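You operate a simulated robot arm through the tools that you are given. There is no shell and no other tool. Be economical: measure what you need, move in short steps, check, and stop when the job is done.

You are at the controls of a simulated robot arm. One attempt, no reset.

## Task
Put things in order on the top of the pale bench. At the end: the silver padlock stands where the green filter stood; the green filter from the top of the pale bench stands where the white clean filter stood; the blue bottle is on the carton (marked "SOCKS"); the white clean filter from the top of the pale bench stands where the blue bottle stood; whatever was shut is shut again. Leave all else as you found it, and nothing knocked over.
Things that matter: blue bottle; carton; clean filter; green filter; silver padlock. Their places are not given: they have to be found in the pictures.

It is judged by the outcome, as a careful person would: the job done as asked, and still so three seconds after it is handed in. It fails if anything else is knocked over, pushed out of place, dropped, spilled or broken.

## Robot
A 7-joint arm with a two-finger parallel gripper, fixed in place. Base frame: the origin is at the foot of the arm, x ahead of it, y to its left, z up; the work surface is at about z = 0. Lengths are in mm, angles in rad, forces in N, time in s.
With the tool pointing down near the work surface it reaches from about 220 to 580 mm from the base axis. Its first joint turns from -1.152 to 1.152 rad. Payload 2.5 kg.
Tool frame: the origin (TCP) lies between the finger pads and is the grasp point; the fingertips stand 23 mm ahead of it; z points along the fingers, y is the line along which they close. Largest opening 94 mm; finger width 38, thickness 10; the body of the gripper, 54 by 96 mm, starts 39 mm behind the TCP.
Orientation is that of the tool frame in the base frame, as [roll, pitch, yaw] about the fixed x, y, z axes, in that order (R = Rz(yaw) Ry(pitch) Rx(roll)). With the fingers straight down and closing along the base's y, the tool's x points along the base's -x, its y along +y and its z along -z.

## Interface
- The arm moves only by the tool servo_tool. Its argument "rows" is a list that holds one entry, the list of rows, each a list of 7 numbers: the shift along the tool's x, y, z in mm, then the turn, a rotation vector about the tool's x, y, z in rad, then the gripper command, from -1 (shut) to 1 (fully open), values between in proportion. In form: [[[x, y, z, rx, ry, rz, hand], ...]]. A call has 1 to 12 rows; each row shifts and turns the commanded pose from where the row before left it, along the tool's axes as they then stand. Each row takes 0.2 s and may step no farther than 50 mm and 0.15 rad from the row before; otherwise, or with a gripper value out of range, the whole call is refused. A pose out of reach is approached as far as the arm can. The call stops where the force on the tool passes 40 N (or 10 N more than at its start, if that is more) or the arm is blocked; 0.2 s more then pass. The fingers move at their own pace (about 108 mm/s each) and stop on an object; they squeeze with about 29 N. The grip force told is the motor's: it shows also when the fingers shut on nothing. Time passes only in rows, and 0.2 s behind the last, so rows that do not move let the fingers close. It gives the time, the measured TCP pose, the force on the tool (base axes), the opening and the grip force at its end, in the units of the frame above (readings bear some noise).
- Cameras (640 x 400 px; columns grow to the right, rows downward): "scene" is fixed at [102.1, -400.9, 547.2]; the picture's right is [0.84, -0.54, 0.00], its down [-0.26, -0.39, -0.88] and it looks along [0.48, 0.74, -0.47] (base axes); focal length 276 px, centre (320, 200). "wrist" rides on the gripper at [-39, 0, -44] in the tool frame; the picture's right is [0.00, -1.00, 0.00], its down [0.97, 0.00, -0.24] and it looks along [0.24, 0.00, 0.97] (tool axes); focal length 218 px, centre (320, 200).
- camera(camera): a new picture of that camera. The clock stands still meanwhile.
- measure_at(camera, pixels): for up to 12 pixels [column, row] of the newest picture of that camera ("zoom" is the newest enlarged one), the place [x, y, z] in the base frame of the surface seen there, good to about 2 mm, but the place of the scene camera against the robot may be out by one fixed shift of up to 25 mm in any direction. The clock stands still meanwhile.
- close_up(camera, box): a new picture of the part [left, top, right, bottom] of that camera's present view, enlarged. The clock stands still meanwhile.
- hand_in(): hands the job in; it is judged then, once.

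Go step by step. Measure first, check grasps and placings, and put right what went wrong. The budget is 80 turns and 34 pictures, counting those below and the enlarged ones. Unless the task says otherwise, let go and move clear before handing in, and close with one line.

The tools are called after "Emit:" as name(argument=value, ...) on one line, values as JSON. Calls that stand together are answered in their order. servo_tool: Moves the arm, as the interface text tells. Its arguments: {"type":"object","properties":{"rows":{"type":"array","items":{"type":"array","items":{"type":"array","items":{"type":"number"}}}}},"required":["rows"]} The other tools are called the same way: camera (camera) takes a picture; measure_at (camera, pixels) gives the place of the surface under pixels of a picture; close_up (camera, box) takes an enlarged picture of a part of a camera's view; hand_in () hands the job in.

At the start:

```text
time: 0.0
tcp_pos: [406.1, 134.1, 434.4]
tool_rot: [-3.141, 0.001, 3.142]
contact_force: [-0.2, -1.3, 1.8]
grip_width: 94.0
grip_force: 0.0
```

scene: 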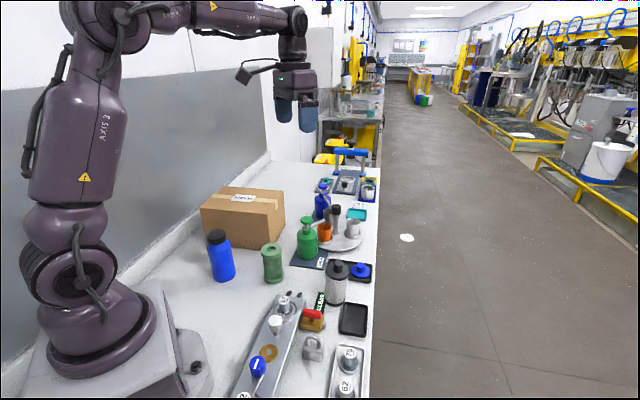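
wrist: 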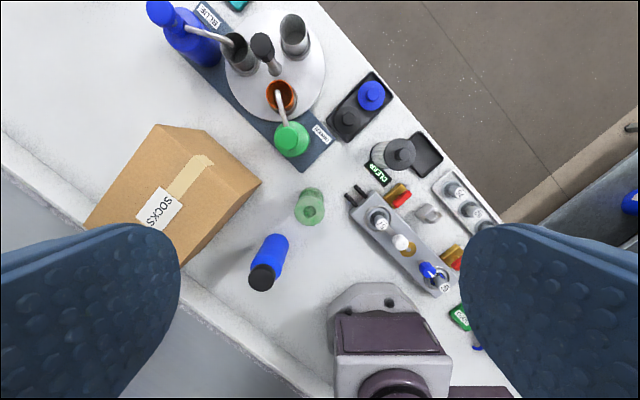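

The pictures show the blue bottle near scene (221,256), the green filter (272,263), the clean filter (336,283), the padlock (312,347) and the carton (243,215). I'll enlarge both views and measure.

Emit:
close_up(camera="scene", box=[190, 170, 390, 400])

Emit:
close_up(camera="wrist", box=[230, 100, 510, 350])

Emit:
measure_at(camera="wrist", pixels=[[310, 212], [308, 195], [261, 277], [275, 245], [402, 152], [380, 155], [427, 213], [434, 211], [210, 150], [160, 128], [258, 183], [420, 160]])

Emit:
measure_at(camera="scene", pixels=[[217, 234], [223, 270], [271, 246], [273, 275], [337, 267], [337, 295], [312, 352], [312, 340], [243, 197], [265, 193], [215, 205], [240, 240]])

```text
1.74 times, centred on (290, 285) of scene
```

zoom: 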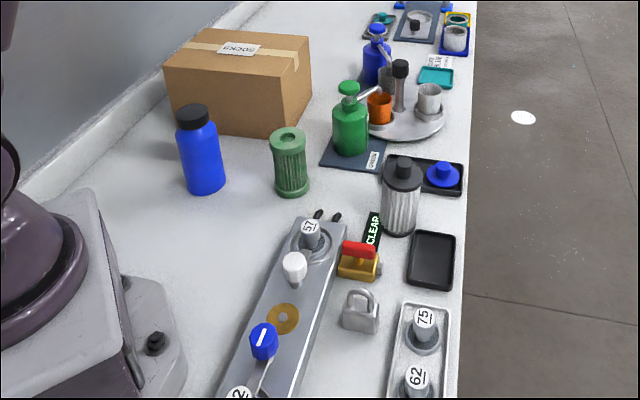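

```text
1.60 times, centred on (370, 225) of wrist
```

zoom: 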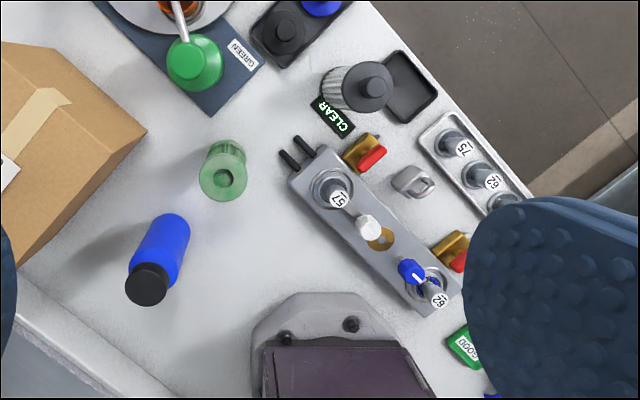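

```text
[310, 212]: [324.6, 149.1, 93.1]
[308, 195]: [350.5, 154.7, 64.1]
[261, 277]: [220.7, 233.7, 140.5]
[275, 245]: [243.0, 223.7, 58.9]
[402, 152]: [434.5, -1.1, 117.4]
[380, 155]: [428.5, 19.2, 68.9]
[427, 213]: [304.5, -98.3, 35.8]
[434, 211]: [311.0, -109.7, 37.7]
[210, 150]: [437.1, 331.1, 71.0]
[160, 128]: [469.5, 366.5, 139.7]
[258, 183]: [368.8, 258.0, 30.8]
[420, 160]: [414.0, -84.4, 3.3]
```

```text
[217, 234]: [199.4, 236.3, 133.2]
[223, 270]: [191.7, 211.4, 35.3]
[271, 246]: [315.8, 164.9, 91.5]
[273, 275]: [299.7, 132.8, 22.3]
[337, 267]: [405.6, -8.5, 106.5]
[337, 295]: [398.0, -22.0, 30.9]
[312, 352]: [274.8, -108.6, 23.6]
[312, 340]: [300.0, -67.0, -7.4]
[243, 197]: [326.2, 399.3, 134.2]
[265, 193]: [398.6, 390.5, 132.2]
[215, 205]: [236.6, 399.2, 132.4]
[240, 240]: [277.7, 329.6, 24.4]
```

The wrist readings put the bottle near (221,234), the green filter near (325,149), the clean filter near (434,-1) and the padlock near (305,-98). I'll measure edges and the carton top in more detail.

Emit:
close_up(camera="wrist", box=[70, 100, 350, 300])

Emit:
measure_at(camera="wrist", pixels=[[158, 127], [203, 131], [232, 165], [220, 180], [190, 220], [182, 255], [120, 180], [90, 222], [185, 175], [150, 210], [180, 200], [245, 185]])

Emit:
measure_at(camera="wrist", pixels=[[250, 277], [273, 277], [262, 267], [262, 288], [297, 212], [324, 212], [310, 200], [310, 223], [388, 152], [414, 152], [402, 140], [402, 166]])

```text
2.00 times, centred on (210, 200) of wrist
```

zoom: 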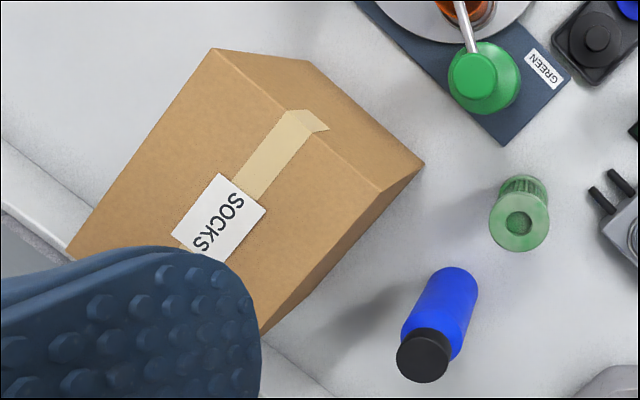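

```text
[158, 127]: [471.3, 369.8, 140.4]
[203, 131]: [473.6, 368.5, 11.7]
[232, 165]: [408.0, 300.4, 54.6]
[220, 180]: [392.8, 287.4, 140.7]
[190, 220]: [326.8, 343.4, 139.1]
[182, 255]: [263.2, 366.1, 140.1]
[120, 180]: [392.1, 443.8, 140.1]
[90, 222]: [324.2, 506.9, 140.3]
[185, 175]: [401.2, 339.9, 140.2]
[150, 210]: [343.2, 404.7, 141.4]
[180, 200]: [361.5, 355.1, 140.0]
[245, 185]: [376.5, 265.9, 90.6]
```

```text
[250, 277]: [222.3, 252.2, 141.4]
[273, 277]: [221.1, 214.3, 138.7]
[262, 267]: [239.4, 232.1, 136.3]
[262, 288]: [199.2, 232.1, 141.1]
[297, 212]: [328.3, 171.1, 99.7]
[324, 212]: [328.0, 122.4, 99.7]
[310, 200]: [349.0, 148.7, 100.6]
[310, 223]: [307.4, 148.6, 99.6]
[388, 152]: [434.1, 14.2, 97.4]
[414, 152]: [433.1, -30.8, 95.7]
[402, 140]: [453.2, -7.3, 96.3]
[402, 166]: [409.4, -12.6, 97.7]
```

The bottle cap centre is about (221,233), top z 141. The carton top is at z 140, with corners near (471,370) and (366,252), so its centre is about (341,382). I'll move above the bottle.

Emit:
servo_tool(rows=[[[23.1, 12.4, 25.5, 0, 0, 0, 1], [23.1, 12.4, 25.5, 0, 0, 0, 1], [23.1, 12.4, 25.5, 0, 0, 0, 1], [23.1, 12.4, 25.5, 0, 0, 0, 1], [23.1, 12.4, 25.5, 0, 0, 0, 1], [23.1, 12.4, 25.5, 0, 0, 0, 1], [23.1, 12.4, 25.5, 0, 0, 0, 1], [23.1, 12.4, 25.5, 0, 0, 0, 1], [0, 0, 0, 0, 0, 0, 1]]])

Emit:
camera(camera="wrist")

```text
time: 2.0
tcp_pos: [219.4, 235.5, 230.6]
tool_rot: [-3.141, -0.001, 3.142]
contact_force: [0.0, 0.3, 0.3]
grip_width: 93.9
grip_force: 0.2
```

```text
28 pictures are left
```

wrist: 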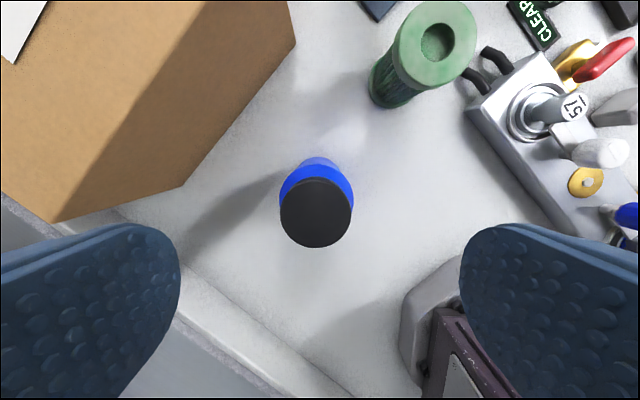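

The cap is at (316,212), nearly centred. The robot's own foot at (430,340) sits close to the right finger, so I'll measure both.

Emit:
measure_at(camera="wrist", pixels=[[316, 212], [282, 212], [350, 212], [316, 180], [316, 245], [320, 165], [285, 190], [430, 290], [450, 330], [450, 350], [295, 15], [180, 186]])

```text
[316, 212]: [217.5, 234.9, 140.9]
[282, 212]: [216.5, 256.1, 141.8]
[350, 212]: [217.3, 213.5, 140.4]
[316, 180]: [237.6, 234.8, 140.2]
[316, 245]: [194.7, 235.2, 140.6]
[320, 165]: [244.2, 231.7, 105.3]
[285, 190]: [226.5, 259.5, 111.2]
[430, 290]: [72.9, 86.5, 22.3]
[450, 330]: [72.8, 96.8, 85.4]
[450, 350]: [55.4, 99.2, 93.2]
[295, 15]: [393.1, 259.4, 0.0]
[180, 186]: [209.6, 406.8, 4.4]
```

The bottle axis is at (217,235) and its shoulder at z about 108. I'll go down to TCP z 107 and close.

Emit:
servo_tool(rows=[[[2, 0, 31, 0, 0, 0, 1], [0, 0, 31, 0, 0, 0, 1], [0, 0, 31, 0, 0, 0, 1], [0, 0, 30, 0, 0, 0, 1], [0, 0, 0, 0, 0, 0, 1], [0, 0, 0, 0, 0, 0, -1], [0, 0, 0, 0, 0, 0, -1], [0, 0, 0, 0, 0, 0, -1]]])

```text
time: 3.8
tcp_pos: [219.0, 233.8, 106.8]
tool_rot: [-3.141, 0.0, -3.142]
contact_force: [0.8, 0.1, -0.5]
grip_width: 59.5
grip_force: 29.2
```

Grip is firm at 59.5 mm. I'll lift and check.

Emit:
servo_tool(rows=[[[0, 0, -15, 0, 0, 0, -1], [0, 0, -30, 0, 0, 0, -1], [0, 0, -30, 0, 0, 0, -1], [0, 0, -30, 0, 0, 0, -1], [0, 0, -30, 0, 0, 0, -1], [0, 0, -30, 0, 0, 0, -1], [0, 0, -20, 0, 0, 0, -1], [0, 0, 0, 0, 0, 0, -1]]])

Emit:
camera(camera="scene")

Emit:
camera(camera="wrist")

```text
time: 5.6
tcp_pos: [218.3, 234.7, 291.9]
tool_rot: [3.14, 0.002, 3.141]
contact_force: [0.7, -0.2, -2.6]
grip_width: 45.7
grip_force: 29.0
```

```text
27 pictures are left
```

scene: 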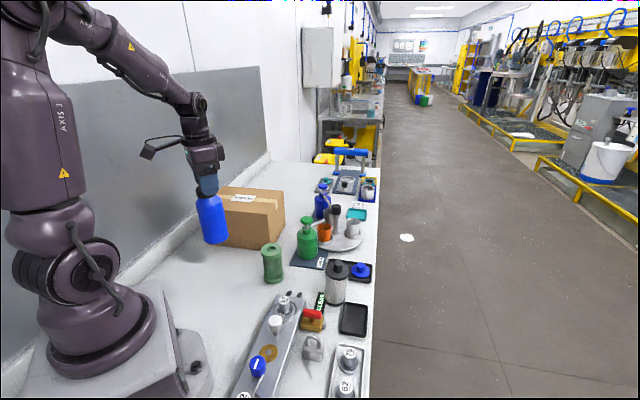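

```text
26 pictures are left
```

wrist: 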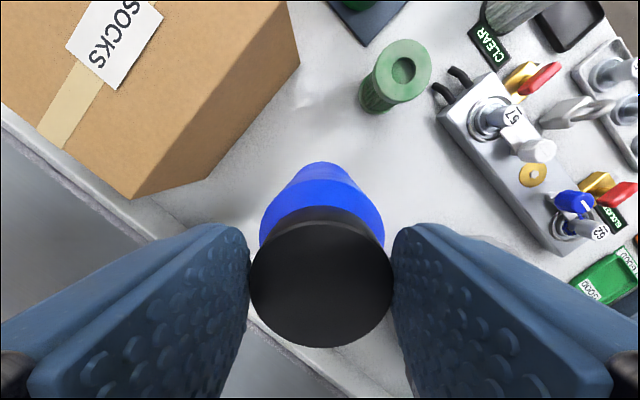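

The opening has shrunk to 45.7, so the fingers slid up off the shoulder and now hold the cap at (320,280). I'll measure how far it slipped.

Emit:
measure_at(camera="wrist", pixels=[[320, 250], [320, 300], [280, 280], [360, 280], [320, 330], [320, 165], [275, 220], [298, 15], [205, 175], [130, 198], [320, 222], [100, 120]])

Emit:
measure_at(camera="scene", pixels=[[209, 215], [212, 235], [216, 243], [207, 198]])

```text
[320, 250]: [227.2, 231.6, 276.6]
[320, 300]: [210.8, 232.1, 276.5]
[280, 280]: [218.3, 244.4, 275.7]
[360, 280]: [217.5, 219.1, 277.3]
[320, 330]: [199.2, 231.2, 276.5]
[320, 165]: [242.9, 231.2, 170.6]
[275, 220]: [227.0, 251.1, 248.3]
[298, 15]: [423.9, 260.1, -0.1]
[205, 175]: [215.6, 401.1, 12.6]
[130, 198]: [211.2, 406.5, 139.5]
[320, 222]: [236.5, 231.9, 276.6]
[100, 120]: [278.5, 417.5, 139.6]
```

```text
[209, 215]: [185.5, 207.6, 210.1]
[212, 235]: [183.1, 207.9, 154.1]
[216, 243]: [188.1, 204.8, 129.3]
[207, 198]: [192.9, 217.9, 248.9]
```

The cap top is at z 276.6 with the fingertips at 269, so only about 8 mm of cap is held. That's too little, so I'll set the bottle back on its spot and regrip the cap properly.

Emit:
servo_tool(rows=[[[0, 0, 25, 0, 0, 0, -1], [0, 0, 30, 0, 0, 0, -1], [0, 0, 30, 0, 0, 0, -1], [0, 0, 25, 0, 0, 0, -1], [0, 0, 15, 0, 0, 0, -1], [0, 0, 6, 0, 0, 0, -1], [0, 0, 2, 0, 0, 0, -1], [0, 0, 1, 0, 0, 0, -1], [0, 0, 1, 0, 0, 0, -1], [0, 0, 0, 0, 0, 0, -1]]])

```text
time: 7.8
tcp_pos: [219.2, 233.3, 157.6]
tool_rot: [3.14, 0.0, 3.141]
contact_force: [0.8, -0.9, -2.7]
grip_width: 45.8
grip_force: 28.7
```

The force is still -2.7 N, so the bottle is still hanging. I'll lower in small steps until it touches.

Emit:
servo_tool(rows=[[[0, 0, 1, 0, 0, 0, -1], [0, 0, 1, 0, 0, 0, -1], [0, 0, 0, 0, 0, 0, -1]]])

```text
time: 8.6
tcp_pos: [218.3, 234.3, 155.6]
tool_rot: [3.141, -0.002, 3.14]
contact_force: [-0.1, -1.3, 3.9]
grip_width: 45.8
grip_force: 28.9
```

Now it pushes up (+3.9 N), so the bottle rests on the bench. I'll open, go down to z 139 and regrip the cap, then lift 20 mm as a test.

Emit:
servo_tool(rows=[[[0, 0, 0, 0, 0, 0, 0], [0, 0, 0, 0, 0, 0, 0], [0, 0, 8, 0, 0, 0, 0], [0, 0, 8, 0, 0, 0, 0], [0, 0, 0, 0, 0, 0, 0], [0, 0, 0, 0, 0, 0, -1], [0, 0, 0, 0, 0, 0, -1], [0, 0, 0, 0, 0, 0, -1]]])

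```text
time: 10.4
tcp_pos: [217.2, 233.2, 139.1]
tool_rot: [3.141, 0.0, -3.14]
contact_force: [0.1, -0.7, 1.1]
grip_width: 47.1
grip_force: 29.0
```

The opening is 47.1, slightly wider than the cap, so the tips may be on the shoulder. I'll raise 4 mm and close again.

Emit:
servo_tool(rows=[[[0, 0, 0, 0, 0, 0, 0.3], [0, 0, -4, 0, 0, 0, 0.3], [0, 0, 0, 0, 0, 0, 0.3], [0, 0, 0, 0, 0, 0, -1], [0, 0, 0, 0, 0, 0, -1], [0, 0, 0, 0, 0, 0, -1]]])

```text
time: 11.8
tcp_pos: [218.7, 233.0, 143.4]
tool_rot: [3.141, 0.001, -3.141]
contact_force: [-0.2, -0.6, -0.2]
grip_width: 46.7
grip_force: 29.0
```

Width is 46.7; the cap tapers a little. I'll do a slow test lift.

Emit:
servo_tool(rows=[[[0, 0, -5, 0, 0, 0, -1], [0, 0, -10, 0, 0, 0, -1], [0, 0, -10, 0, 0, 0, -1], [0, 0, 0, 0, 0, 0, -1], [0, 0, 0, 0, 0, 0, -1]]])

Emit:
camera(camera="wrist")

Emit:
measure_at(camera="wrist", pixels=[[320, 260], [320, 300], [320, 280]])

```text
time: 13.0
tcp_pos: [219.0, 233.0, 167.8]
tool_rot: [-3.141, 0.0, -3.141]
contact_force: [0.1, 0.5, -2.1]
grip_width: 46.7
grip_force: 28.8
```

```text
25 pictures are left
```

wrist: 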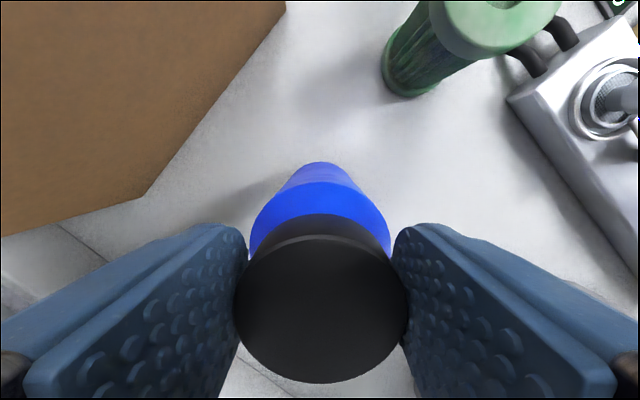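

```text
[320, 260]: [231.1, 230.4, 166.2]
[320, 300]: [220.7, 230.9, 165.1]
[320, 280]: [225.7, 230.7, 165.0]
```

No slip: the cap top is still 2.7 mm below the TCP, so the bottle's base is 143 mm below it. I'll lift to z 312 and carry it over the carton to (330,350).

Emit:
servo_tool(rows=[[[0, 0, -24, 0, 0, 0, -1], [0, 0, -30, 0, 0, 0, -1], [0, 0, -30, 0, 0, 0, -1], [0, 0, -30, 0, 0, 0, -1], [0, 0, -30, 0, 0, 0, -1], [-15, 16, 0, 0, 0, 0, -1], [-24, 25, 0, 0, 0, 0, -1], [-24, 25, 0, 0, 0, 0, -1], [-24, 25, 0, 0, 0, 0, -1], [-15, 16, 0, 0, 0, 0, -1], [-9, 10, 0, 0, 0, 0, -1], [0, 0, 0, 0, 0, 0, -1]]])

Emit:
camera(camera="wrist")

Emit:
camera(camera="scene")

Emit:
measure_at(camera="wrist", pixels=[[320, 280], [320, 140], [200, 100]])

```text
time: 15.6
tcp_pos: [329.7, 349.8, 314.1]
tool_rot: [-3.14, 0.0, -3.14]
contact_force: [0.3, -0.1, -2.5]
grip_width: 46.6
grip_force: 29.3
```

```text
24 pictures are left
```

wrist: 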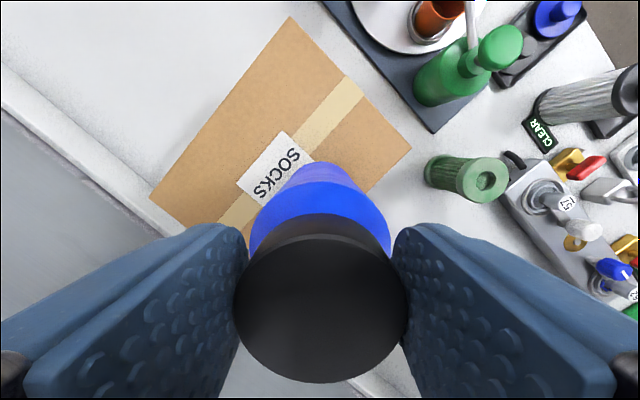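

```text
23 pictures are left
```

scene: 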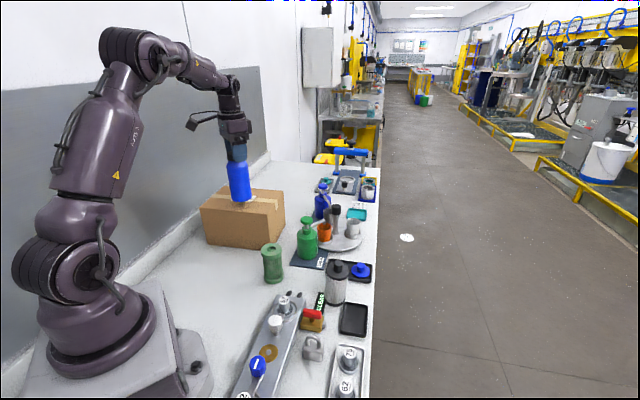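

```text
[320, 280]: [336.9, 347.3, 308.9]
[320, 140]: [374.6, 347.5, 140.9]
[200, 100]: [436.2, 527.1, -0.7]
```

Cap is at about z 309–311 and the carton fills pixels (290,16)–(410,148)–(150,195). I'll check the corners before lowering.

Emit:
measure_at(camera="wrist", pixels=[[290, 19], [407, 148], [153, 194], [380, 178], [320, 300], [300, 290], [340, 290]])

```text
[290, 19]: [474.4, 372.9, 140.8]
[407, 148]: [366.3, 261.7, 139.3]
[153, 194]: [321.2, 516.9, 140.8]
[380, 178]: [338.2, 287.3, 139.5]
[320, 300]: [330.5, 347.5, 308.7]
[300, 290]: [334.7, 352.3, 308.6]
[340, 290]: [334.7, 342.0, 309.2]
```

The carton corners agree, leaving about 41 mm from bottle axis to the near edge. I'll shift (+10,+10) inward and lower to near contact.

Emit:
servo_tool(rows=[[[-10, 10, 0, 0, 0, 0, -1], [0, 0, 12, 0, 0, 0, -1], [0, 0, 8, 0, 0, 0, -1], [0, 0, 3, 0, 0, 0, -1], [0, 0, 1, 0, 0, 0, -1], [0, 0, 1, 0, 0, 0, -1], [0, 0, 0, 0, 0, 0, -1]]])

```text
time: 17.2
tcp_pos: [338.8, 359.3, 288.5]
tool_rot: [-3.141, 0.0, -3.141]
contact_force: [-0.4, -0.1, -2.7]
grip_width: 46.4
grip_force: 28.7
```

Still hanging (-2.7 N). I'll continue in 1 mm steps.

Emit:
servo_tool(rows=[[[0, 0, 1, 0, 0, 0, -1], [0, 0, 1, 0, 0, 0, -1], [0, 0, 0, 0, 0, 0, -1]]])

```text
time: 18.0
tcp_pos: [340.3, 359.7, 285.5]
tool_rot: [3.141, -0.001, -3.141]
contact_force: [-0.2, 0.3, -3.6]
grip_width: 46.4
grip_force: 29.0
```

Emit:
servo_tool(rows=[[[0, 0, 1, 0, 0, 0, -1], [0, 0, 0, 0, 0, 0, -1]]])

Emit:
servo_tool(rows=[[[0, 0, 1, 0, 0, 0, -1], [0, 0, 0, 0, 0, 0, -1]]])

```text
time: 18.6
tcp_pos: [339.4, 360.5, 284.8]
tool_rot: [3.141, 0.001, 3.141]
contact_force: [0.1, 0.0, -2.8]
grip_width: 46.5
grip_force: 28.5
```

```text
time: 19.2
tcp_pos: [339.0, 359.9, 284.1]
tool_rot: [3.141, 0.0, -3.142]
contact_force: [0.1, -0.3, 1.4]
grip_width: 46.3
grip_force: 29.1
```

The force has swung to +1.4 N, so the bottle rests on the carton. I'll open slowly, go straight up and look.

Emit:
servo_tool(rows=[[[0, 0, 0, 0, 0, 0, 0.2], [0, 0, 0, 0, 0, 0, 0.4], [0, 0, -10, 0, 0, 0, 0.6], [0, 0, -30, 0, 0, 0, 1], [0, 0, -30, 0, 0, 0, 1], [0, 0, -30, 0, 0, 0, 1], [0, 0, 0, 0, 0, 0, 1]]])

Emit:
camera(camera="scene")

```text
time: 20.8
tcp_pos: [339.6, 359.3, 383.8]
tool_rot: [-3.14, 0.002, -3.141]
contact_force: [0.5, 0.5, -0.1]
grip_width: 93.8
grip_force: 0.1
```

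```text
22 pictures are left
```

scene: 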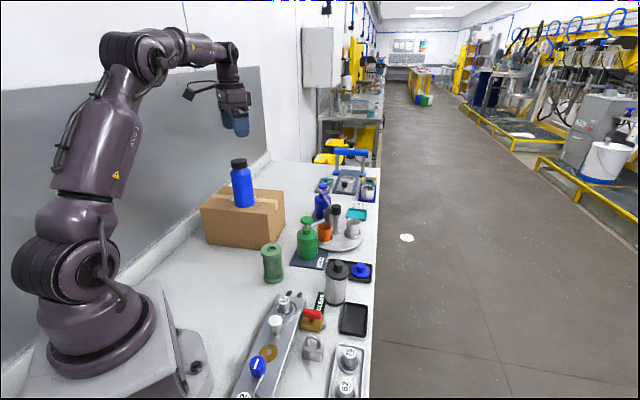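

The bottle stands on the carton at (242,185). Next I'll move over the clean filter at about (432,-8).

Emit:
servo_tool(rows=[[[-10.2, -40.8, 0, 0, 0, 0, 1], [-10.2, -40.8, 0, 0, 0, 0, 1], [-10.2, -40.8, 0, 0, 0, 0, 1], [-10.2, -40.8, 10, 0, 0, 0, 1], [-10.2, -40.8, 10, 0, 0, 0, 1], [-10.2, -40.8, 15, 0, 0, 0, 1], [-10.2, -40.8, 20, 0, 0, 0, 1], [-10.2, -40.8, 20, 0, 0, 0, 1], [-10.2, -40.8, 20, 0, 0, 0, 1], [0, 0, 30, 0, 0, 0, 1], [0, 0, 10, 0, 0, 0, 1], [0, 0, 0, 0, 0, 0, 1]]])

Emit:
camera(camera="wrist")

```text
time: 23.4
tcp_pos: [430.9, -7.0, 246.5]
tool_rot: [-3.141, -0.001, 3.141]
contact_force: [0.8, 0.2, 0.5]
grip_width: 94.0
grip_force: 0.1
```

```text
21 pictures are left
```

wrist: 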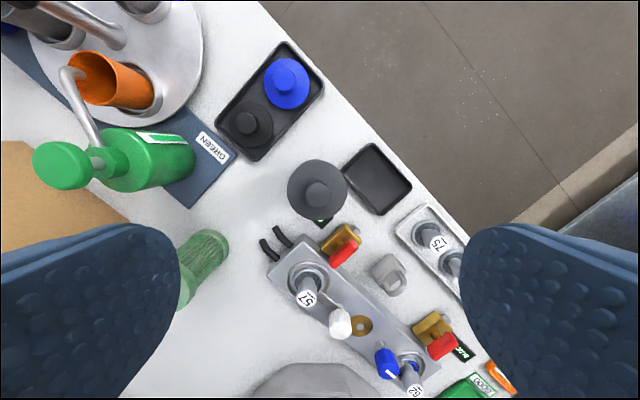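

The filter cap is at (317,192). I'll measure its edges and the surrounding items.

Emit:
measure_at(camera="wrist", pixels=[[290, 188], [345, 188], [317, 163], [317, 218], [320, 194], [252, 125], [286, 80], [375, 180], [390, 272], [345, 240], [298, 262], [280, 230]])

Emit:
close_up(camera="wrist", box=[230, 130, 470, 330])

```text
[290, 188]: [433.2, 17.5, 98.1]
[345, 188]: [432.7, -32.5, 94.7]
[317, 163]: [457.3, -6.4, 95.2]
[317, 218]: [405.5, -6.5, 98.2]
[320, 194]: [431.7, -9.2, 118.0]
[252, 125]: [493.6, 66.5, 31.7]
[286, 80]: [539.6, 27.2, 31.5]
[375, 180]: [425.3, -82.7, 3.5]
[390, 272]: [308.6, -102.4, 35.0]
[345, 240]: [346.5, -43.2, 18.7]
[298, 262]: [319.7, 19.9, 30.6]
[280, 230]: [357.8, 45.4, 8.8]
```

```text
2.00 times, centred on (350, 230) of wrist
```

zoom: 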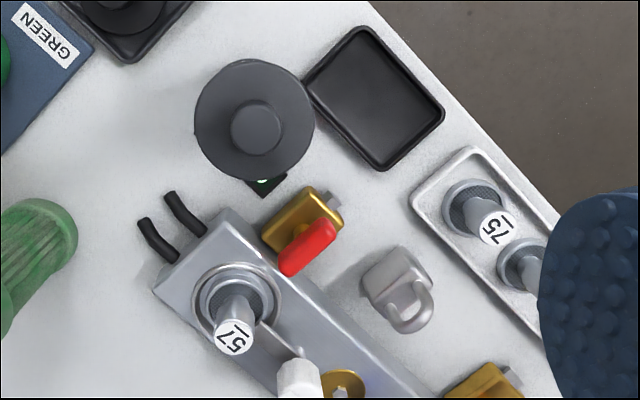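

The filter axis is (432,-8), with a cap flange radius of about 25 mm at z 97 and a knob top at 118. I'll go down to TCP z 86 and grip the flange.

Emit:
servo_tool(rows=[[[-1, -1, 40, 0, 0, 0, 1], [0, 0, 40, 0, 0, 0, 1], [0, 0, 40, 0, 0, 0, 1], [0, 0, 30, 0, 0, 0, 1], [0, 0, 10.5, 0, 0, 0, 1], [0, 0, 0, 0, 0, 0, 1], [0, 0, 0, 0, 0, 0, -1], [0, 0, 0, 0, 0, 0, -1], [0, 0, 0, 0, 0, 0, -1]]])

Emit:
servo_tool(rows=[[[0, 0, -5, 0, 0, 0, -1], [0, 0, -8, 0, 0, 0, -1], [0, 0, 0, 0, 0, 0, -1]]])

Emit:
camera(camera="scene")

```text
time: 25.4
tcp_pos: [432.8, -6.8, 87.7]
tool_rot: [3.14, 0.001, -3.14]
contact_force: [0.0, 7.4, -0.1]
grip_width: 56.0
grip_force: 29.5
```

```text
time: 26.2
tcp_pos: [433.6, -8.1, 100.8]
tool_rot: [3.141, 0.002, 3.14]
contact_force: [0.0, 0.2, -0.9]
grip_width: 55.0
grip_force: 28.8
```

```text
19 pictures are left
```

scene: 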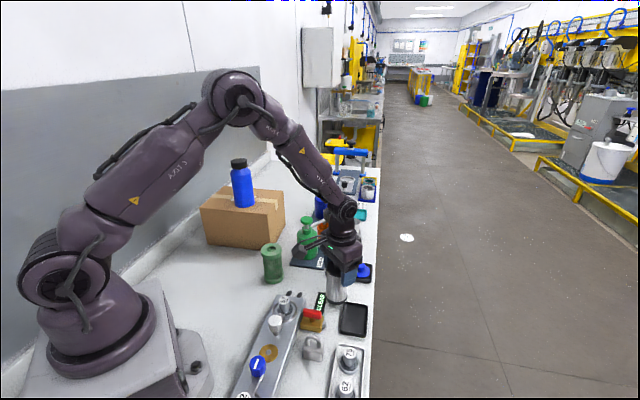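

Force is only -0.9 N, and the width went 56→55. I'll enlarge to see if the filter is off the bench.

Emit:
close_up(camera="scene", box=[280, 220, 400, 320])

Emit:
camera(camera="wrist")

Emit:
measure_at(camera="wrist", pixels=[[320, 250], [320, 290], [320, 320], [280, 230], [360, 230]])

```text
4.00 times, centred on (340, 270) of scene
```

zoom: 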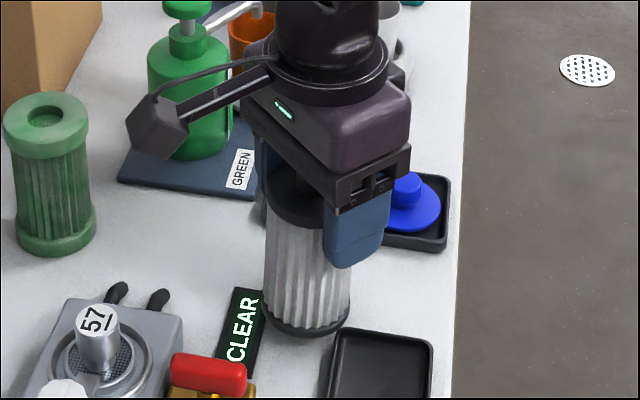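

```text
17 pictures are left
```

wrist: 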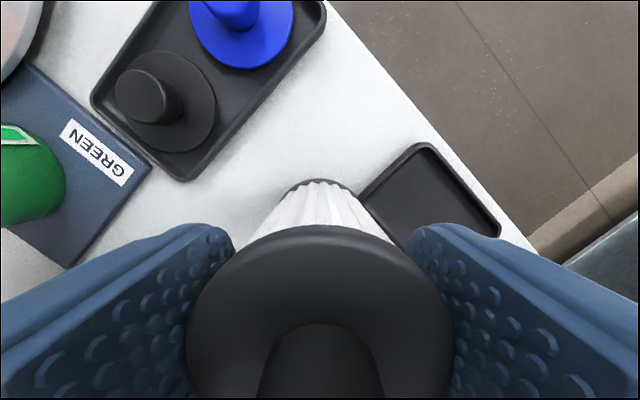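

```text
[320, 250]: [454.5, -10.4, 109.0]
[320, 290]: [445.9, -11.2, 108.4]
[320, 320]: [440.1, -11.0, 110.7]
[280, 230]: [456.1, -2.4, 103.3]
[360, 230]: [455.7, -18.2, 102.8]
```

The flange top reads z 109, up from 97, so the filter is lifted, with its base 88 mm below the TCP. I'll raise to z 240 and carry to (217.5,235).

Emit:
servo_tool(rows=[[[0, 0, -28, 0, 0, 0, -1], [0, 0, -28, 0, 0, 0, -1], [0, 0, -28, 0, 0, 0, -1], [0, 0, -28, 0, 0, 0, -1], [0, 0, -28, 0, 0, 0, -1], [0, 0, 0, 0, 0, 0, -1]]])

Emit:
servo_tool(rows=[[[14, 15, 0, 0, 0, 0, -1], [24, 27, 0, 0, 0, 0, -1], [24, 27, 0, 0, 0, 0, -1], [24, 27, 0, 0, 0, 0, -1], [24, 27, 0, 0, 0, 0, -1], [24, 27, 0, 0, 0, 0, -1], [24, 27, 0, 0, 0, 0, -1], [24, 27, 0, 0, 0, 0, -1], [20, 24, 0, 0, 0, 0, -1], [13, 15, 0, 0, 0, 0, -1], [0, 0, 0, 0, 0, 0, -1]]])

Emit:
camera(camera="wrist")

Emit:
measure_at(camera="wrist", pixels=[[320, 250], [320, 290], [320, 310], [280, 240], [360, 240]])

```text
time: 27.6
tcp_pos: [431.4, -8.8, 241.0]
tool_rot: [3.141, 0.0, 3.141]
contact_force: [0.2, 0.3, -1.1]
grip_width: 55.2
grip_force: 29.2
```

```text
time: 30.0
tcp_pos: [217.7, 234.2, 241.3]
tool_rot: [-3.142, 0.001, -3.141]
contact_force: [-0.5, 0.5, -0.3]
grip_width: 55.1
grip_force: 28.7
```

```text
16 pictures are left
```

wrist: 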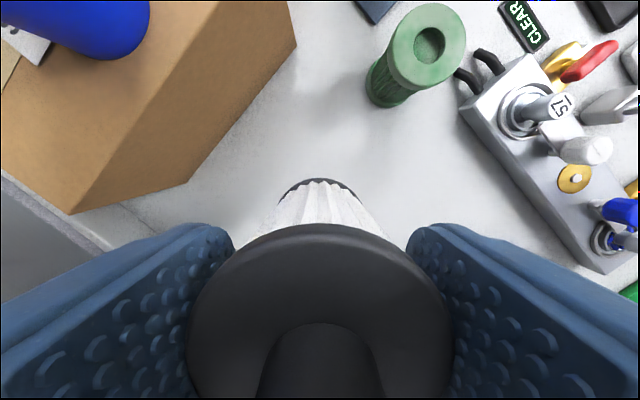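

```text
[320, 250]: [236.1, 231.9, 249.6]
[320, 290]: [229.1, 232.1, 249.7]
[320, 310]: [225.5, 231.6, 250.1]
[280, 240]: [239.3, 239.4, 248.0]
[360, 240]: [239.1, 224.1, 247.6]
```

No slip. The filter is over the bottle's former spot, so I'll lower to about 2 mm above contact.

Emit:
servo_tool(rows=[[[0, -0.5, 30, 0, 0, 0, -1], [0, 0, 35, 0, 0, 0, -1], [0, 0, 35, 0, 0, 0, -1], [0, 0, 30, 0, 0, 0, -1], [0, 0, 14, 0, 0, 0, -1], [0, 0, 5, 0, 0, 0, -1], [0, 0, 1, 0, 0, 0, -1], [0, 0, 1, 0, 0, 0, -1], [0, 0, 0, 0, 0, 0, -1]]])

Emit:
servo_tool(rows=[[[0, 0, 1, 0, 0, 0, -1], [0, 0, 0, 0, 0, 0, -1]]])

Emit:
servo_tool(rows=[[[0, 0, 1, 0, 0, 0, -1], [0, 0, 0, 0, 0, 0, -1]]])

```text
time: 32.0
tcp_pos: [217.0, 233.3, 91.2]
tool_rot: [3.141, 0.001, 3.14]
contact_force: [-0.3, -0.1, -1.6]
grip_width: 54.9
grip_force: 28.6
```

```text
time: 32.6
tcp_pos: [216.8, 234.4, 89.2]
tool_rot: [3.141, 0.001, 3.142]
contact_force: [0.4, -0.1, -1.1]
grip_width: 54.9
grip_force: 29.0
```

```text
time: 33.2
tcp_pos: [216.8, 233.2, 88.2]
tool_rot: [-3.141, -0.001, -3.141]
contact_force: [0.0, 0.2, -1.4]
grip_width: 55.0
grip_force: 29.4
```

Emit:
servo_tool(rows=[[[0, 0, 1, 0, 0, 0, -1], [0, 0, 0, 0, 0, 0, -1]]])

Emit:
servo_tool(rows=[[[0, 0, 0.7, 0, 0, 0, -1], [0, 0, 0, 0, 0, 0, -1]]])

```text
time: 33.8
tcp_pos: [216.5, 234.5, 87.4]
tool_rot: [3.141, 0.002, 3.141]
contact_force: [-0.8, -0.2, -1.5]
grip_width: 55.1
grip_force: 29.2
```

```text
time: 34.4
tcp_pos: [217.0, 234.2, 86.1]
tool_rot: [3.141, -0.001, 3.141]
contact_force: [-3.4, -1.5, 9.0]
grip_width: 55.0
grip_force: 28.8
```

Contact is reached (+9 N). I'll let go gently, rise straight up and look.

Emit:
servo_tool(rows=[[[0, 0, -0.5, 0, 0, 0, -1], [0, 0, 0, 0, 0, 0, 0.3], [0, 0, 0, 0, 0, 0, 0.7], [0, 0, 0, 0, 0, 0, 1], [0, 0, -20, 0, 0, 0, 1], [0, 0, -35, 0, 0, 0, 1], [0, 0, -40, 0, 0, 0, 1], [0, 0, -40, 0, 0, 0, 1], [0, 0, 0, 0, 0, 0, 1]]])

Emit:
camera(camera="wrist")

Emit:
measure_at(camera="wrist", pixels=[[318, 240], [318, 195], [298, 215], [340, 215], [426, 45], [420, 20], [420, 70]])

```text
time: 36.4
tcp_pos: [216.3, 233.3, 223.1]
tool_rot: [3.141, -0.001, 3.141]
contact_force: [0.0, 0.5, 0.3]
grip_width: 93.9
grip_force: 0.2
```

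```text
15 pictures are left
```

wrist: 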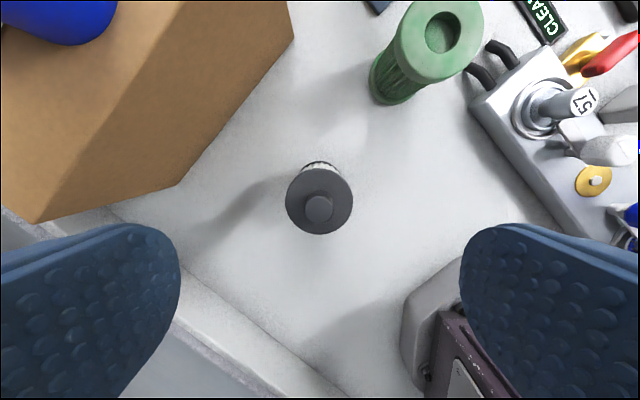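

```text
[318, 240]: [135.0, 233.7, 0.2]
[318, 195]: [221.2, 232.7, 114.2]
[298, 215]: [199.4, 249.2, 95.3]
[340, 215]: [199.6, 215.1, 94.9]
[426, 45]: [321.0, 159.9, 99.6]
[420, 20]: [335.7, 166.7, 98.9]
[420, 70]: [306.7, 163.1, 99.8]
```

The clean filter stands upright at (320,200). Now I'll move over the green filter at about (328,147).

Emit:
servo_tool(rows=[[[-28, -21.5, 0, 0, 0, 0, 1], [-28, -21.5, 0, 0, 0, 0, 1], [-28, -21.5, 0, 0, 0, 0, 1], [-28, -21.5, 0, 0, 0, 0, 1], [0, 0, 0, 0, 0, 0, 1]]])

Emit:
camera(camera="wrist")

Emit:
measure_at(camera="wrist", pixels=[[290, 200], [350, 200], [318, 172], [318, 228], [318, 178], [318, 222]])

```text
time: 37.6
tcp_pos: [331.7, 149.0, 222.9]
tool_rot: [3.141, -0.001, -3.14]
contact_force: [0.5, 0.0, -0.1]
grip_width: 93.8
grip_force: 0.1
```

```text
14 pictures are left
```

wrist: 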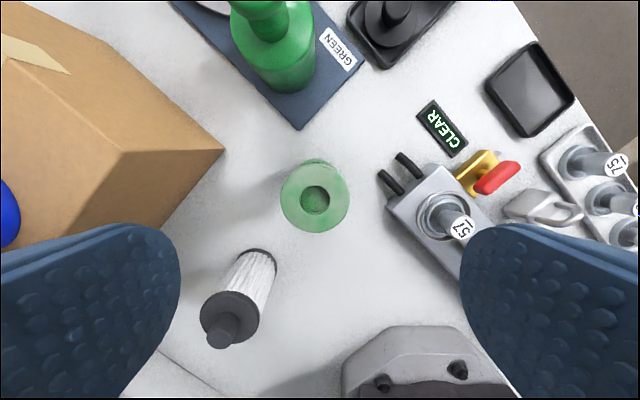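

```text
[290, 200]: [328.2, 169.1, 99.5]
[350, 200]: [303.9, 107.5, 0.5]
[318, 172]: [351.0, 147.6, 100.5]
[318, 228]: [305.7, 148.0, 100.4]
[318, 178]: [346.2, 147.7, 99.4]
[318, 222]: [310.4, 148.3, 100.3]
```

The green filter's axis is about (329,149), top z 100. I'll lower to z 80, grip and test lift.

Emit:
servo_tool(rows=[[[2.5, 0, 40, 0, 0, 0, 1], [0, 0, 40, 0, 0, 0, 1], [0, 0, 40, 0, 0, 0, 1], [0, 0, 23, 0, 0, 0, 1], [0, 0, 0, 0, 0, 0, 1], [0, 0, 0, 0, 0, 0, -1], [0, 0, 0, 0, 0, 0, -1], [0, 0, 0, 0, 0, 0, -1]]])

Emit:
servo_tool(rows=[[[0, 0, -5, 0, 0, 0, -1], [0, 0, -15, 0, 0, 0, -1], [0, 0, -30, 0, 0, 0, -1], [0, 0, 0, 0, 0, 0, -1]]])

Emit:
camera(camera="wrist")

Emit:
measure_at(camera="wrist", pixels=[[320, 250], [320, 265], [280, 250], [360, 250], [320, 240]])

```text
time: 39.4
tcp_pos: [326.0, 146.7, 77.5]
tool_rot: [3.141, 0.0, 3.14]
contact_force: [-0.9, -0.8, 0.7]
grip_width: 54.6
grip_force: 28.9
```

```text
time: 40.4
tcp_pos: [326.2, 148.0, 126.9]
tool_rot: [-3.141, 0.001, 3.142]
contact_force: [-0.1, 0.3, -0.7]
grip_width: 54.1
grip_force: 28.9
```

```text
13 pictures are left
```

wrist: 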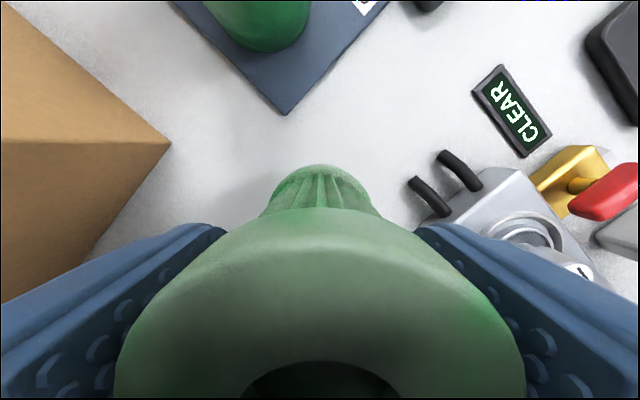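

```text
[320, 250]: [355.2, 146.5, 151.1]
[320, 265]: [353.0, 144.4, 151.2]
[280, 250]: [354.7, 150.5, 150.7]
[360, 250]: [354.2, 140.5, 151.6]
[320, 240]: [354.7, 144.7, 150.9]
```

The top reads z 151, so the filter is lifted about 50 mm without slip. I'll raise it and carry it to (430,-8).

Emit:
servo_tool(rows=[[[0, 0, -30, 0, 0, 0, -1], [0, 0, -30, 0, 0, 0, -1], [0, 0, -30, 0, 0, 0, -1], [-9, -14, -13, 0, 0, 0, -1], [-18, -27, 0, 0, 0, 0, -1], [-18, -27, 0, 0, 0, 0, -1], [-18, -27, 0, 0, 0, 0, -1], [-18, -27, 0, 0, 0, 0, -1], [-14, -21, 0, 0, 0, 0, -1], [-8.5, -12, 0, 0, 0, 0, -1], [0, 0, 0, 0, 0, 0, -1]]])

Emit:
camera(camera="wrist")

Emit:
measure_at(camera="wrist", pixels=[[320, 250], [320, 265], [280, 250], [360, 250], [320, 215]])

```text
time: 42.8
tcp_pos: [429.5, -7.9, 233.4]
tool_rot: [-3.142, 0.0, 3.141]
contact_force: [0.6, -0.9, -0.8]
grip_width: 54.5
grip_force: 29.2
```

```text
12 pictures are left
```

wrist: 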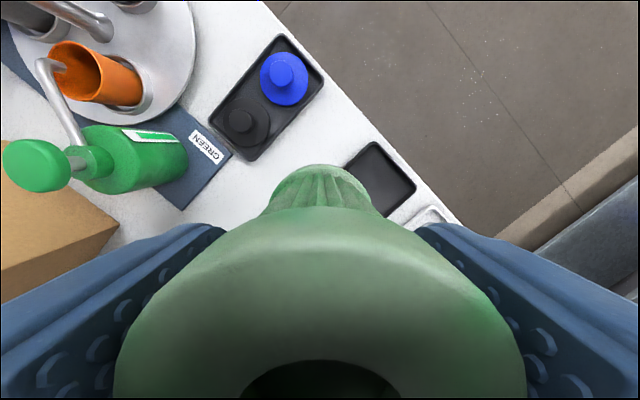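

```text
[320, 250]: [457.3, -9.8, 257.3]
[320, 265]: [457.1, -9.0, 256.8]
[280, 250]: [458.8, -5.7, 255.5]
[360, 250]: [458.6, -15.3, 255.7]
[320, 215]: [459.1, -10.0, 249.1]
```

The spot is narrow: by my estimate the tray corner (347,172) and the CLEAR sign are each within about 27–29 mm of the axis, and the green filter's radius is 27. I'll measure both precisely.

Emit:
close_up(camera="scene", box=[280, 220, 400, 320])

Emit:
measure_at(camera="wrist", pixels=[[349, 167], [374, 143], [414, 185], [392, 215], [360, 165], [371, 147]])

```text
4.00 times, centred on (340, 270) of scene
```

zoom: 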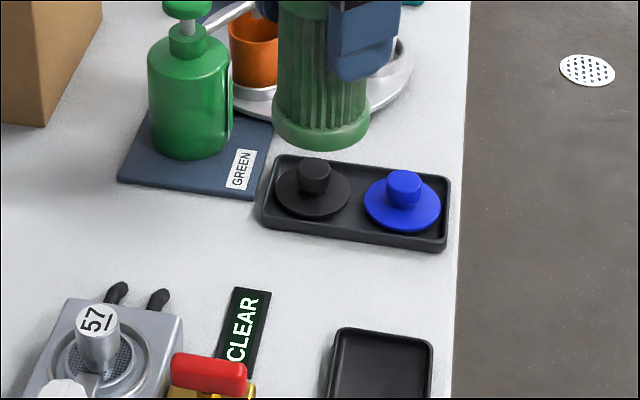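

```text
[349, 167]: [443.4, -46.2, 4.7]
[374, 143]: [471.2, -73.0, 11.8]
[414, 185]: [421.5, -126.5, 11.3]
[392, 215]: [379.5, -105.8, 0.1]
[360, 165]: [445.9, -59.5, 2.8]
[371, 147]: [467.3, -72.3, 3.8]
```

The tray corner is actually at about (443,-46), 39 mm away. I'll measure the sign in the enlarged view, using the tray to calibrate.

Emit:
measure_at(camera="zoom", pixels=[[270, 293], [235, 288], [252, 370], [342, 331], [432, 343], [400, 380], [328, 385], [320, 115], [268, 302], [258, 345], [450, 178]])

```text
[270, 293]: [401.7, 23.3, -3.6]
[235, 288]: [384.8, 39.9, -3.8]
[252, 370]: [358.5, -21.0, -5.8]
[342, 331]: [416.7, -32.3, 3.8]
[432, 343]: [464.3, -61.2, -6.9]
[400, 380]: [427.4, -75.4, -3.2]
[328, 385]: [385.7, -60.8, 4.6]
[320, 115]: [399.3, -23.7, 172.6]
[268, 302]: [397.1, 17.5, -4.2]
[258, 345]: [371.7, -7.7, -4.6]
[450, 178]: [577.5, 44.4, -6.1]
```

Correcting for the scene shift of about (+17,-2), the tray's hidden corner is near (436,-35) and the sign edge is about 30 mm off. I'll aim the filter axis at (437,-4.5), leaving about 3 mm of clearance each side. I'll stop 15 mm above the bench to check.

Emit:
servo_tool(rows=[[[-6, 3.5, 0, 0, 0, 0, -1], [0, 0, 30, 0, 0, 0, -1], [0, 0, 40, 0, 0, 0, -1], [0, 0, 40, 0, 0, 0, -1], [0, 0, 22, 0, 0, 0, -1], [0, 0, 10, 0, 0, 0, -1], [0, 0, 0, 0, 0, 0, -1]]])

Emit:
close_up(camera="scene", box=[290, 240, 386, 320])

```text
time: 44.4
tcp_pos: [436.1, -5.6, 88.2]
tool_rot: [-3.141, -0.001, -3.141]
contact_force: [0.2, -0.8, 0.2]
grip_width: 54.5
grip_force: 29.2
```

```text
5.00 times, centred on (338, 280) of scene
```

zoom: 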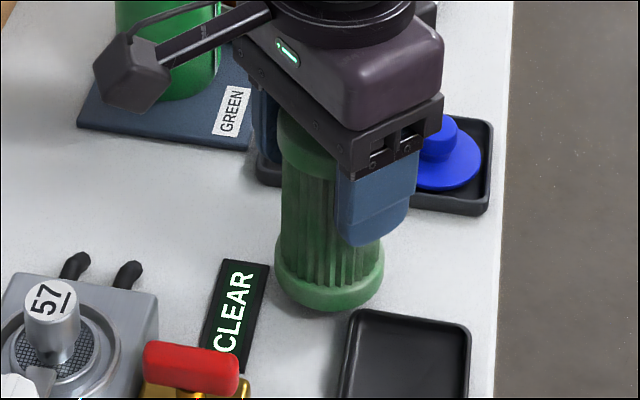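

The base is about 11 mm up. The tray corner (350,312) is nearly under the base rim, while the sign edge (265,290) has some room. I'll shift about 4 mm in +y, lower more, and check again.

Emit:
servo_tool(rows=[[[0, 4, 0, 0, 0, 0, -1], [0, 0, 4, 0, 0, 0, -1], [0, 0, 2, 0, 0, 0, -1], [0, 0, 0, 0, 0, 0, -1]]])

Emit:
close_up(camera="scene", box=[290, 240, 386, 320])

```text
time: 45.4
tcp_pos: [437.0, 0.1, 83.9]
tool_rot: [3.141, -0.003, 3.141]
contact_force: [0.4, -0.5, -0.7]
grip_width: 54.7
grip_force: 29.2
```

```text
5.00 times, centred on (338, 280) of scene
```

zoom: 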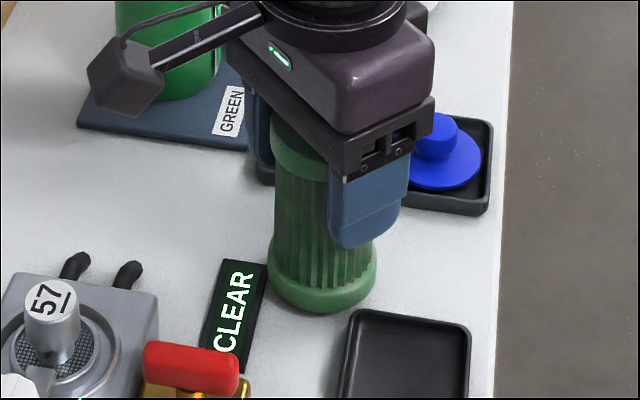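

The tray now has good clearance, but the sign edge (268,275) is tight. I'll shift about 2.5 mm along (0.84,-0.54) and lower to contact.

Emit:
servo_tool(rows=[[[-2.1, -1.4, 0, 0, 0, 0, -1], [0, 0, 2, 0, 0, 0, -1], [0, 0, 2, 0, 0, 0, -1], [0, 0, 0, 0, 0, 0, -1]]])

Emit:
servo_tool(rows=[[[0, 0, 1, 0, 0, 0, -1], [0, 0, 0, 0, 0, 0, -1]]])

Emit:
servo_tool(rows=[[[0, 0, 1, 0, 0, 0, -1], [0, 0, 0, 0, 0, 0, -1]]])

```text
time: 46.4
tcp_pos: [437.7, -0.8, 80.6]
tool_rot: [-3.141, -0.001, 3.141]
contact_force: [0.3, -0.5, -0.7]
grip_width: 54.6
grip_force: 28.8
```

```text
time: 47.0
tcp_pos: [439.3, 0.2, 79.3]
tool_rot: [3.141, 0.001, 3.141]
contact_force: [0.0, 0.2, -0.7]
grip_width: 54.8
grip_force: 29.3
```

```text
time: 47.6
tcp_pos: [438.3, -0.2, 78.5]
tool_rot: [-3.14, 0.0, 3.141]
contact_force: [0.5, 0.4, -0.9]
grip_width: 54.6
grip_force: 28.9
```

Emit:
servo_tool(rows=[[[0, 0, 1, 0, 0, 0, -1], [0, 0, 0, 0, 0, 0, -1]]])

Emit:
servo_tool(rows=[[[0, 0, 0.7, 0, 0, 0, -1], [0, 0, 0, 0, 0, 0, -1]]])

```text
time: 48.2
tcp_pos: [437.7, -1.5, 76.6]
tool_rot: [3.141, 0.001, -3.141]
contact_force: [-0.5, 0.2, -1.2]
grip_width: 54.6
grip_force: 28.8
```

```text
time: 48.8
tcp_pos: [438.6, -1.4, 78.1]
tool_rot: [-3.14, -0.001, -3.141]
contact_force: [-1.7, -0.7, 5.7]
grip_width: 54.7
grip_force: 28.6
```

Contact is reached (+5.7 N). I'll release, rise, and move toward the padlock view.

Emit:
servo_tool(rows=[[[0, 0, -0.5, 0, 0, 0, -1], [0, 0, 0, 0, 0, 0, 0.3], [0, 0, 0, 0, 0, 0, 0.7], [0, 0, 0, 0, 0, 0, 1], [0, 0, -20, 0, 0, 0, 1], [0, 0, -35, 0, 0, 0, 1], [0, 0, -40, 0, 0, 0, 1], [0, 0, -40, 0, 0, 0, 1], [0, 0, 0, 0, 0, 0, 1]]])

Emit:
servo_tool(rows=[[[31, -24, 0, 0, 0, 0, 1], [31, -24, 0, 0, 0, 0, 1], [31, -24, 0, 0, 0, 0, 1], [31, -24, 0, 0, 0, 0, 1], [0, 0, 0, 0, 0, 0, 1]]])

Emit:
camera(camera="wrist")

Emit:
close_up(camera="scene", box=[280, 240, 400, 390])

```text
time: 50.8
tcp_pos: [439.4, -2.5, 211.1]
tool_rot: [3.141, 0.001, -3.141]
contact_force: [-0.4, 0.1, 0.3]
grip_width: 94.1
grip_force: 0.0
```

```text
time: 52.0
tcp_pos: [314.6, -97.3, 211.4]
tool_rot: [-3.14, 0.0, -3.141]
contact_force: [-0.2, 0.4, 0.5]
grip_width: 93.9
grip_force: 0.1
```

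```text
8 pictures are left
```

wrist: 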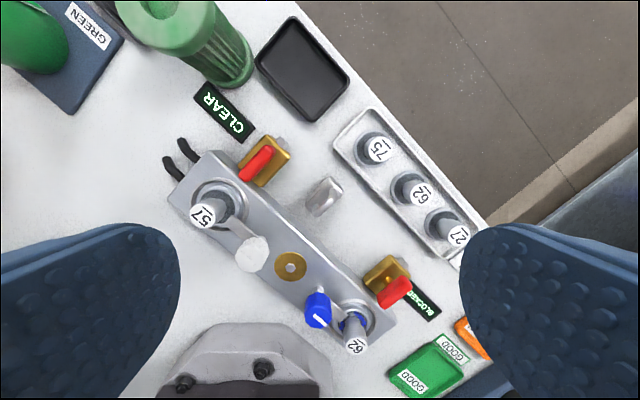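

```text
2.67 times, centred on (340, 315) of scene
```

zoom: 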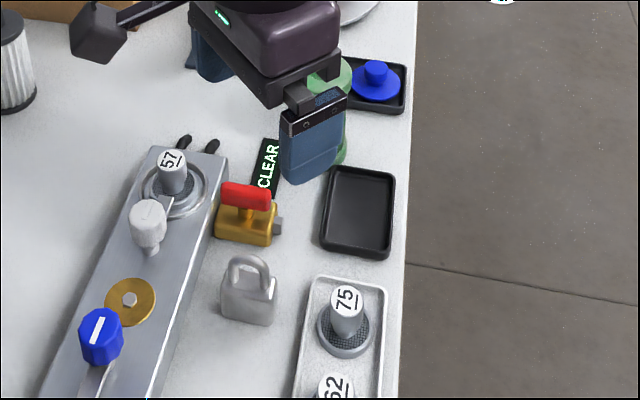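

The green filter stands clear of sign and tray. The padlock is at (322,197), a body about 17 mm thick with its long axis towards up-right. I'll measure it and the heights of its neighbours.

Emit:
measure_at(camera="wrist", pixels=[[322, 188], [314, 207], [335, 186], [324, 180], [310, 205], [207, 215], [250, 255], [375, 150], [258, 160], [285, 160], [395, 290], [318, 310]])

Emit:
close_up(camera="wrist", box=[280, 160, 376, 235])

```text
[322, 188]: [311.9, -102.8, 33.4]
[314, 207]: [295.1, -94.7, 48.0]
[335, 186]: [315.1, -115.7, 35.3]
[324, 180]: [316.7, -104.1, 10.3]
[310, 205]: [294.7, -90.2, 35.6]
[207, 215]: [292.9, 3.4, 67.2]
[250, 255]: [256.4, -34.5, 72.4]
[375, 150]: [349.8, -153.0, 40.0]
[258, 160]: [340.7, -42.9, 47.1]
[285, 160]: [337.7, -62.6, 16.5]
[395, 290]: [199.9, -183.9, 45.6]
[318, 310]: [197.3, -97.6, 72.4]
```

```text
5.33 times, centred on (328, 198) of wrist
```

zoom: 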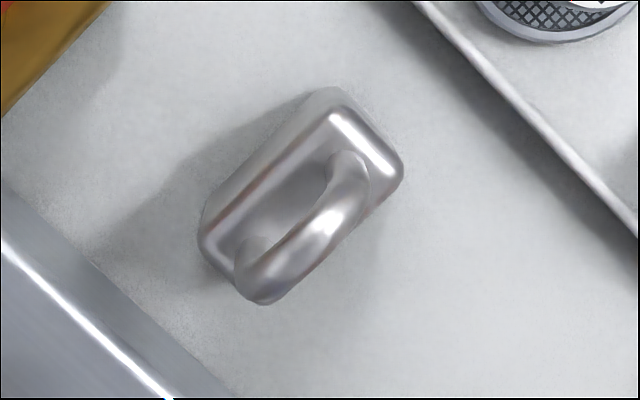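

The padlock's body top is at z 35, its centre is about (301,-102), and its long axis is turned about 42°. I'll turn the tool 0.74 rad, narrow the opening to about 50 mm and lower part way to check.

Emit:
servo_tool(rows=[[[13.6, -5, 0, 0, 0, 0, 0.06], [0, 0, 20, 0, 0, 0.148, 0.06], [0, 0, 20, 0, 0, 0.148, 0.06], [0, 0, 20, 0, 0, 0.148, 0.06], [0, 0, 20, 0, 0, 0.148, 0.06], [0, 0, 20, 0, 0, 0.148, 0.06], [0, 0, 0, 0, 0, 0, 0.06]]])

Emit:
camera(camera="wrist")

```text
time: 53.6
tcp_pos: [301.7, -101.4, 112.7]
tool_rot: [-3.141, 0.001, 2.399]
contact_force: [-0.1, -0.7, -0.6]
grip_width: 50.0
grip_force: 0.0
```

```text
5 pictures are left
```

wrist: 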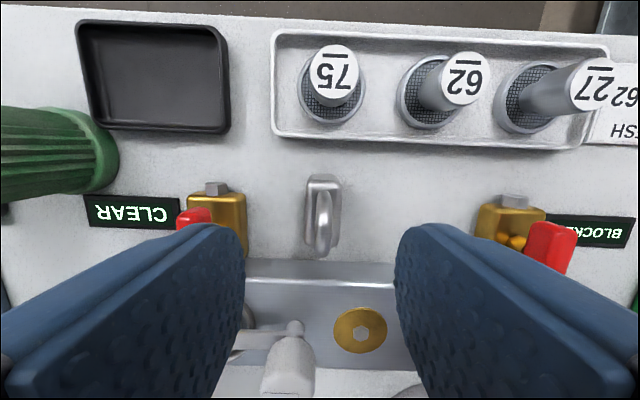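

The padlock at (322,212) is now aligned with the fingers. I'll measure its body and the strip edge.

Emit:
measure_at(camera="wrist", pixels=[[323, 179], [308, 200], [338, 200], [336, 240], [308, 240], [310, 220], [322, 245], [322, 205], [320, 262], [320, 285], [235, 225], [490, 225]])

```text
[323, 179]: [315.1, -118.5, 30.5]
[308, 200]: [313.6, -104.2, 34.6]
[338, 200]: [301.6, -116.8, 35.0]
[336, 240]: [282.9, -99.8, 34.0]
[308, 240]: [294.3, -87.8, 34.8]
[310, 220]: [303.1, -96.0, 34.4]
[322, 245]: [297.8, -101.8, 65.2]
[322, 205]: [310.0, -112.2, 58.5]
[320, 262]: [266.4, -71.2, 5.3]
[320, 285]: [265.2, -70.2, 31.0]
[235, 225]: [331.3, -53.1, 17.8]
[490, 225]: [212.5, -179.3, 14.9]
```

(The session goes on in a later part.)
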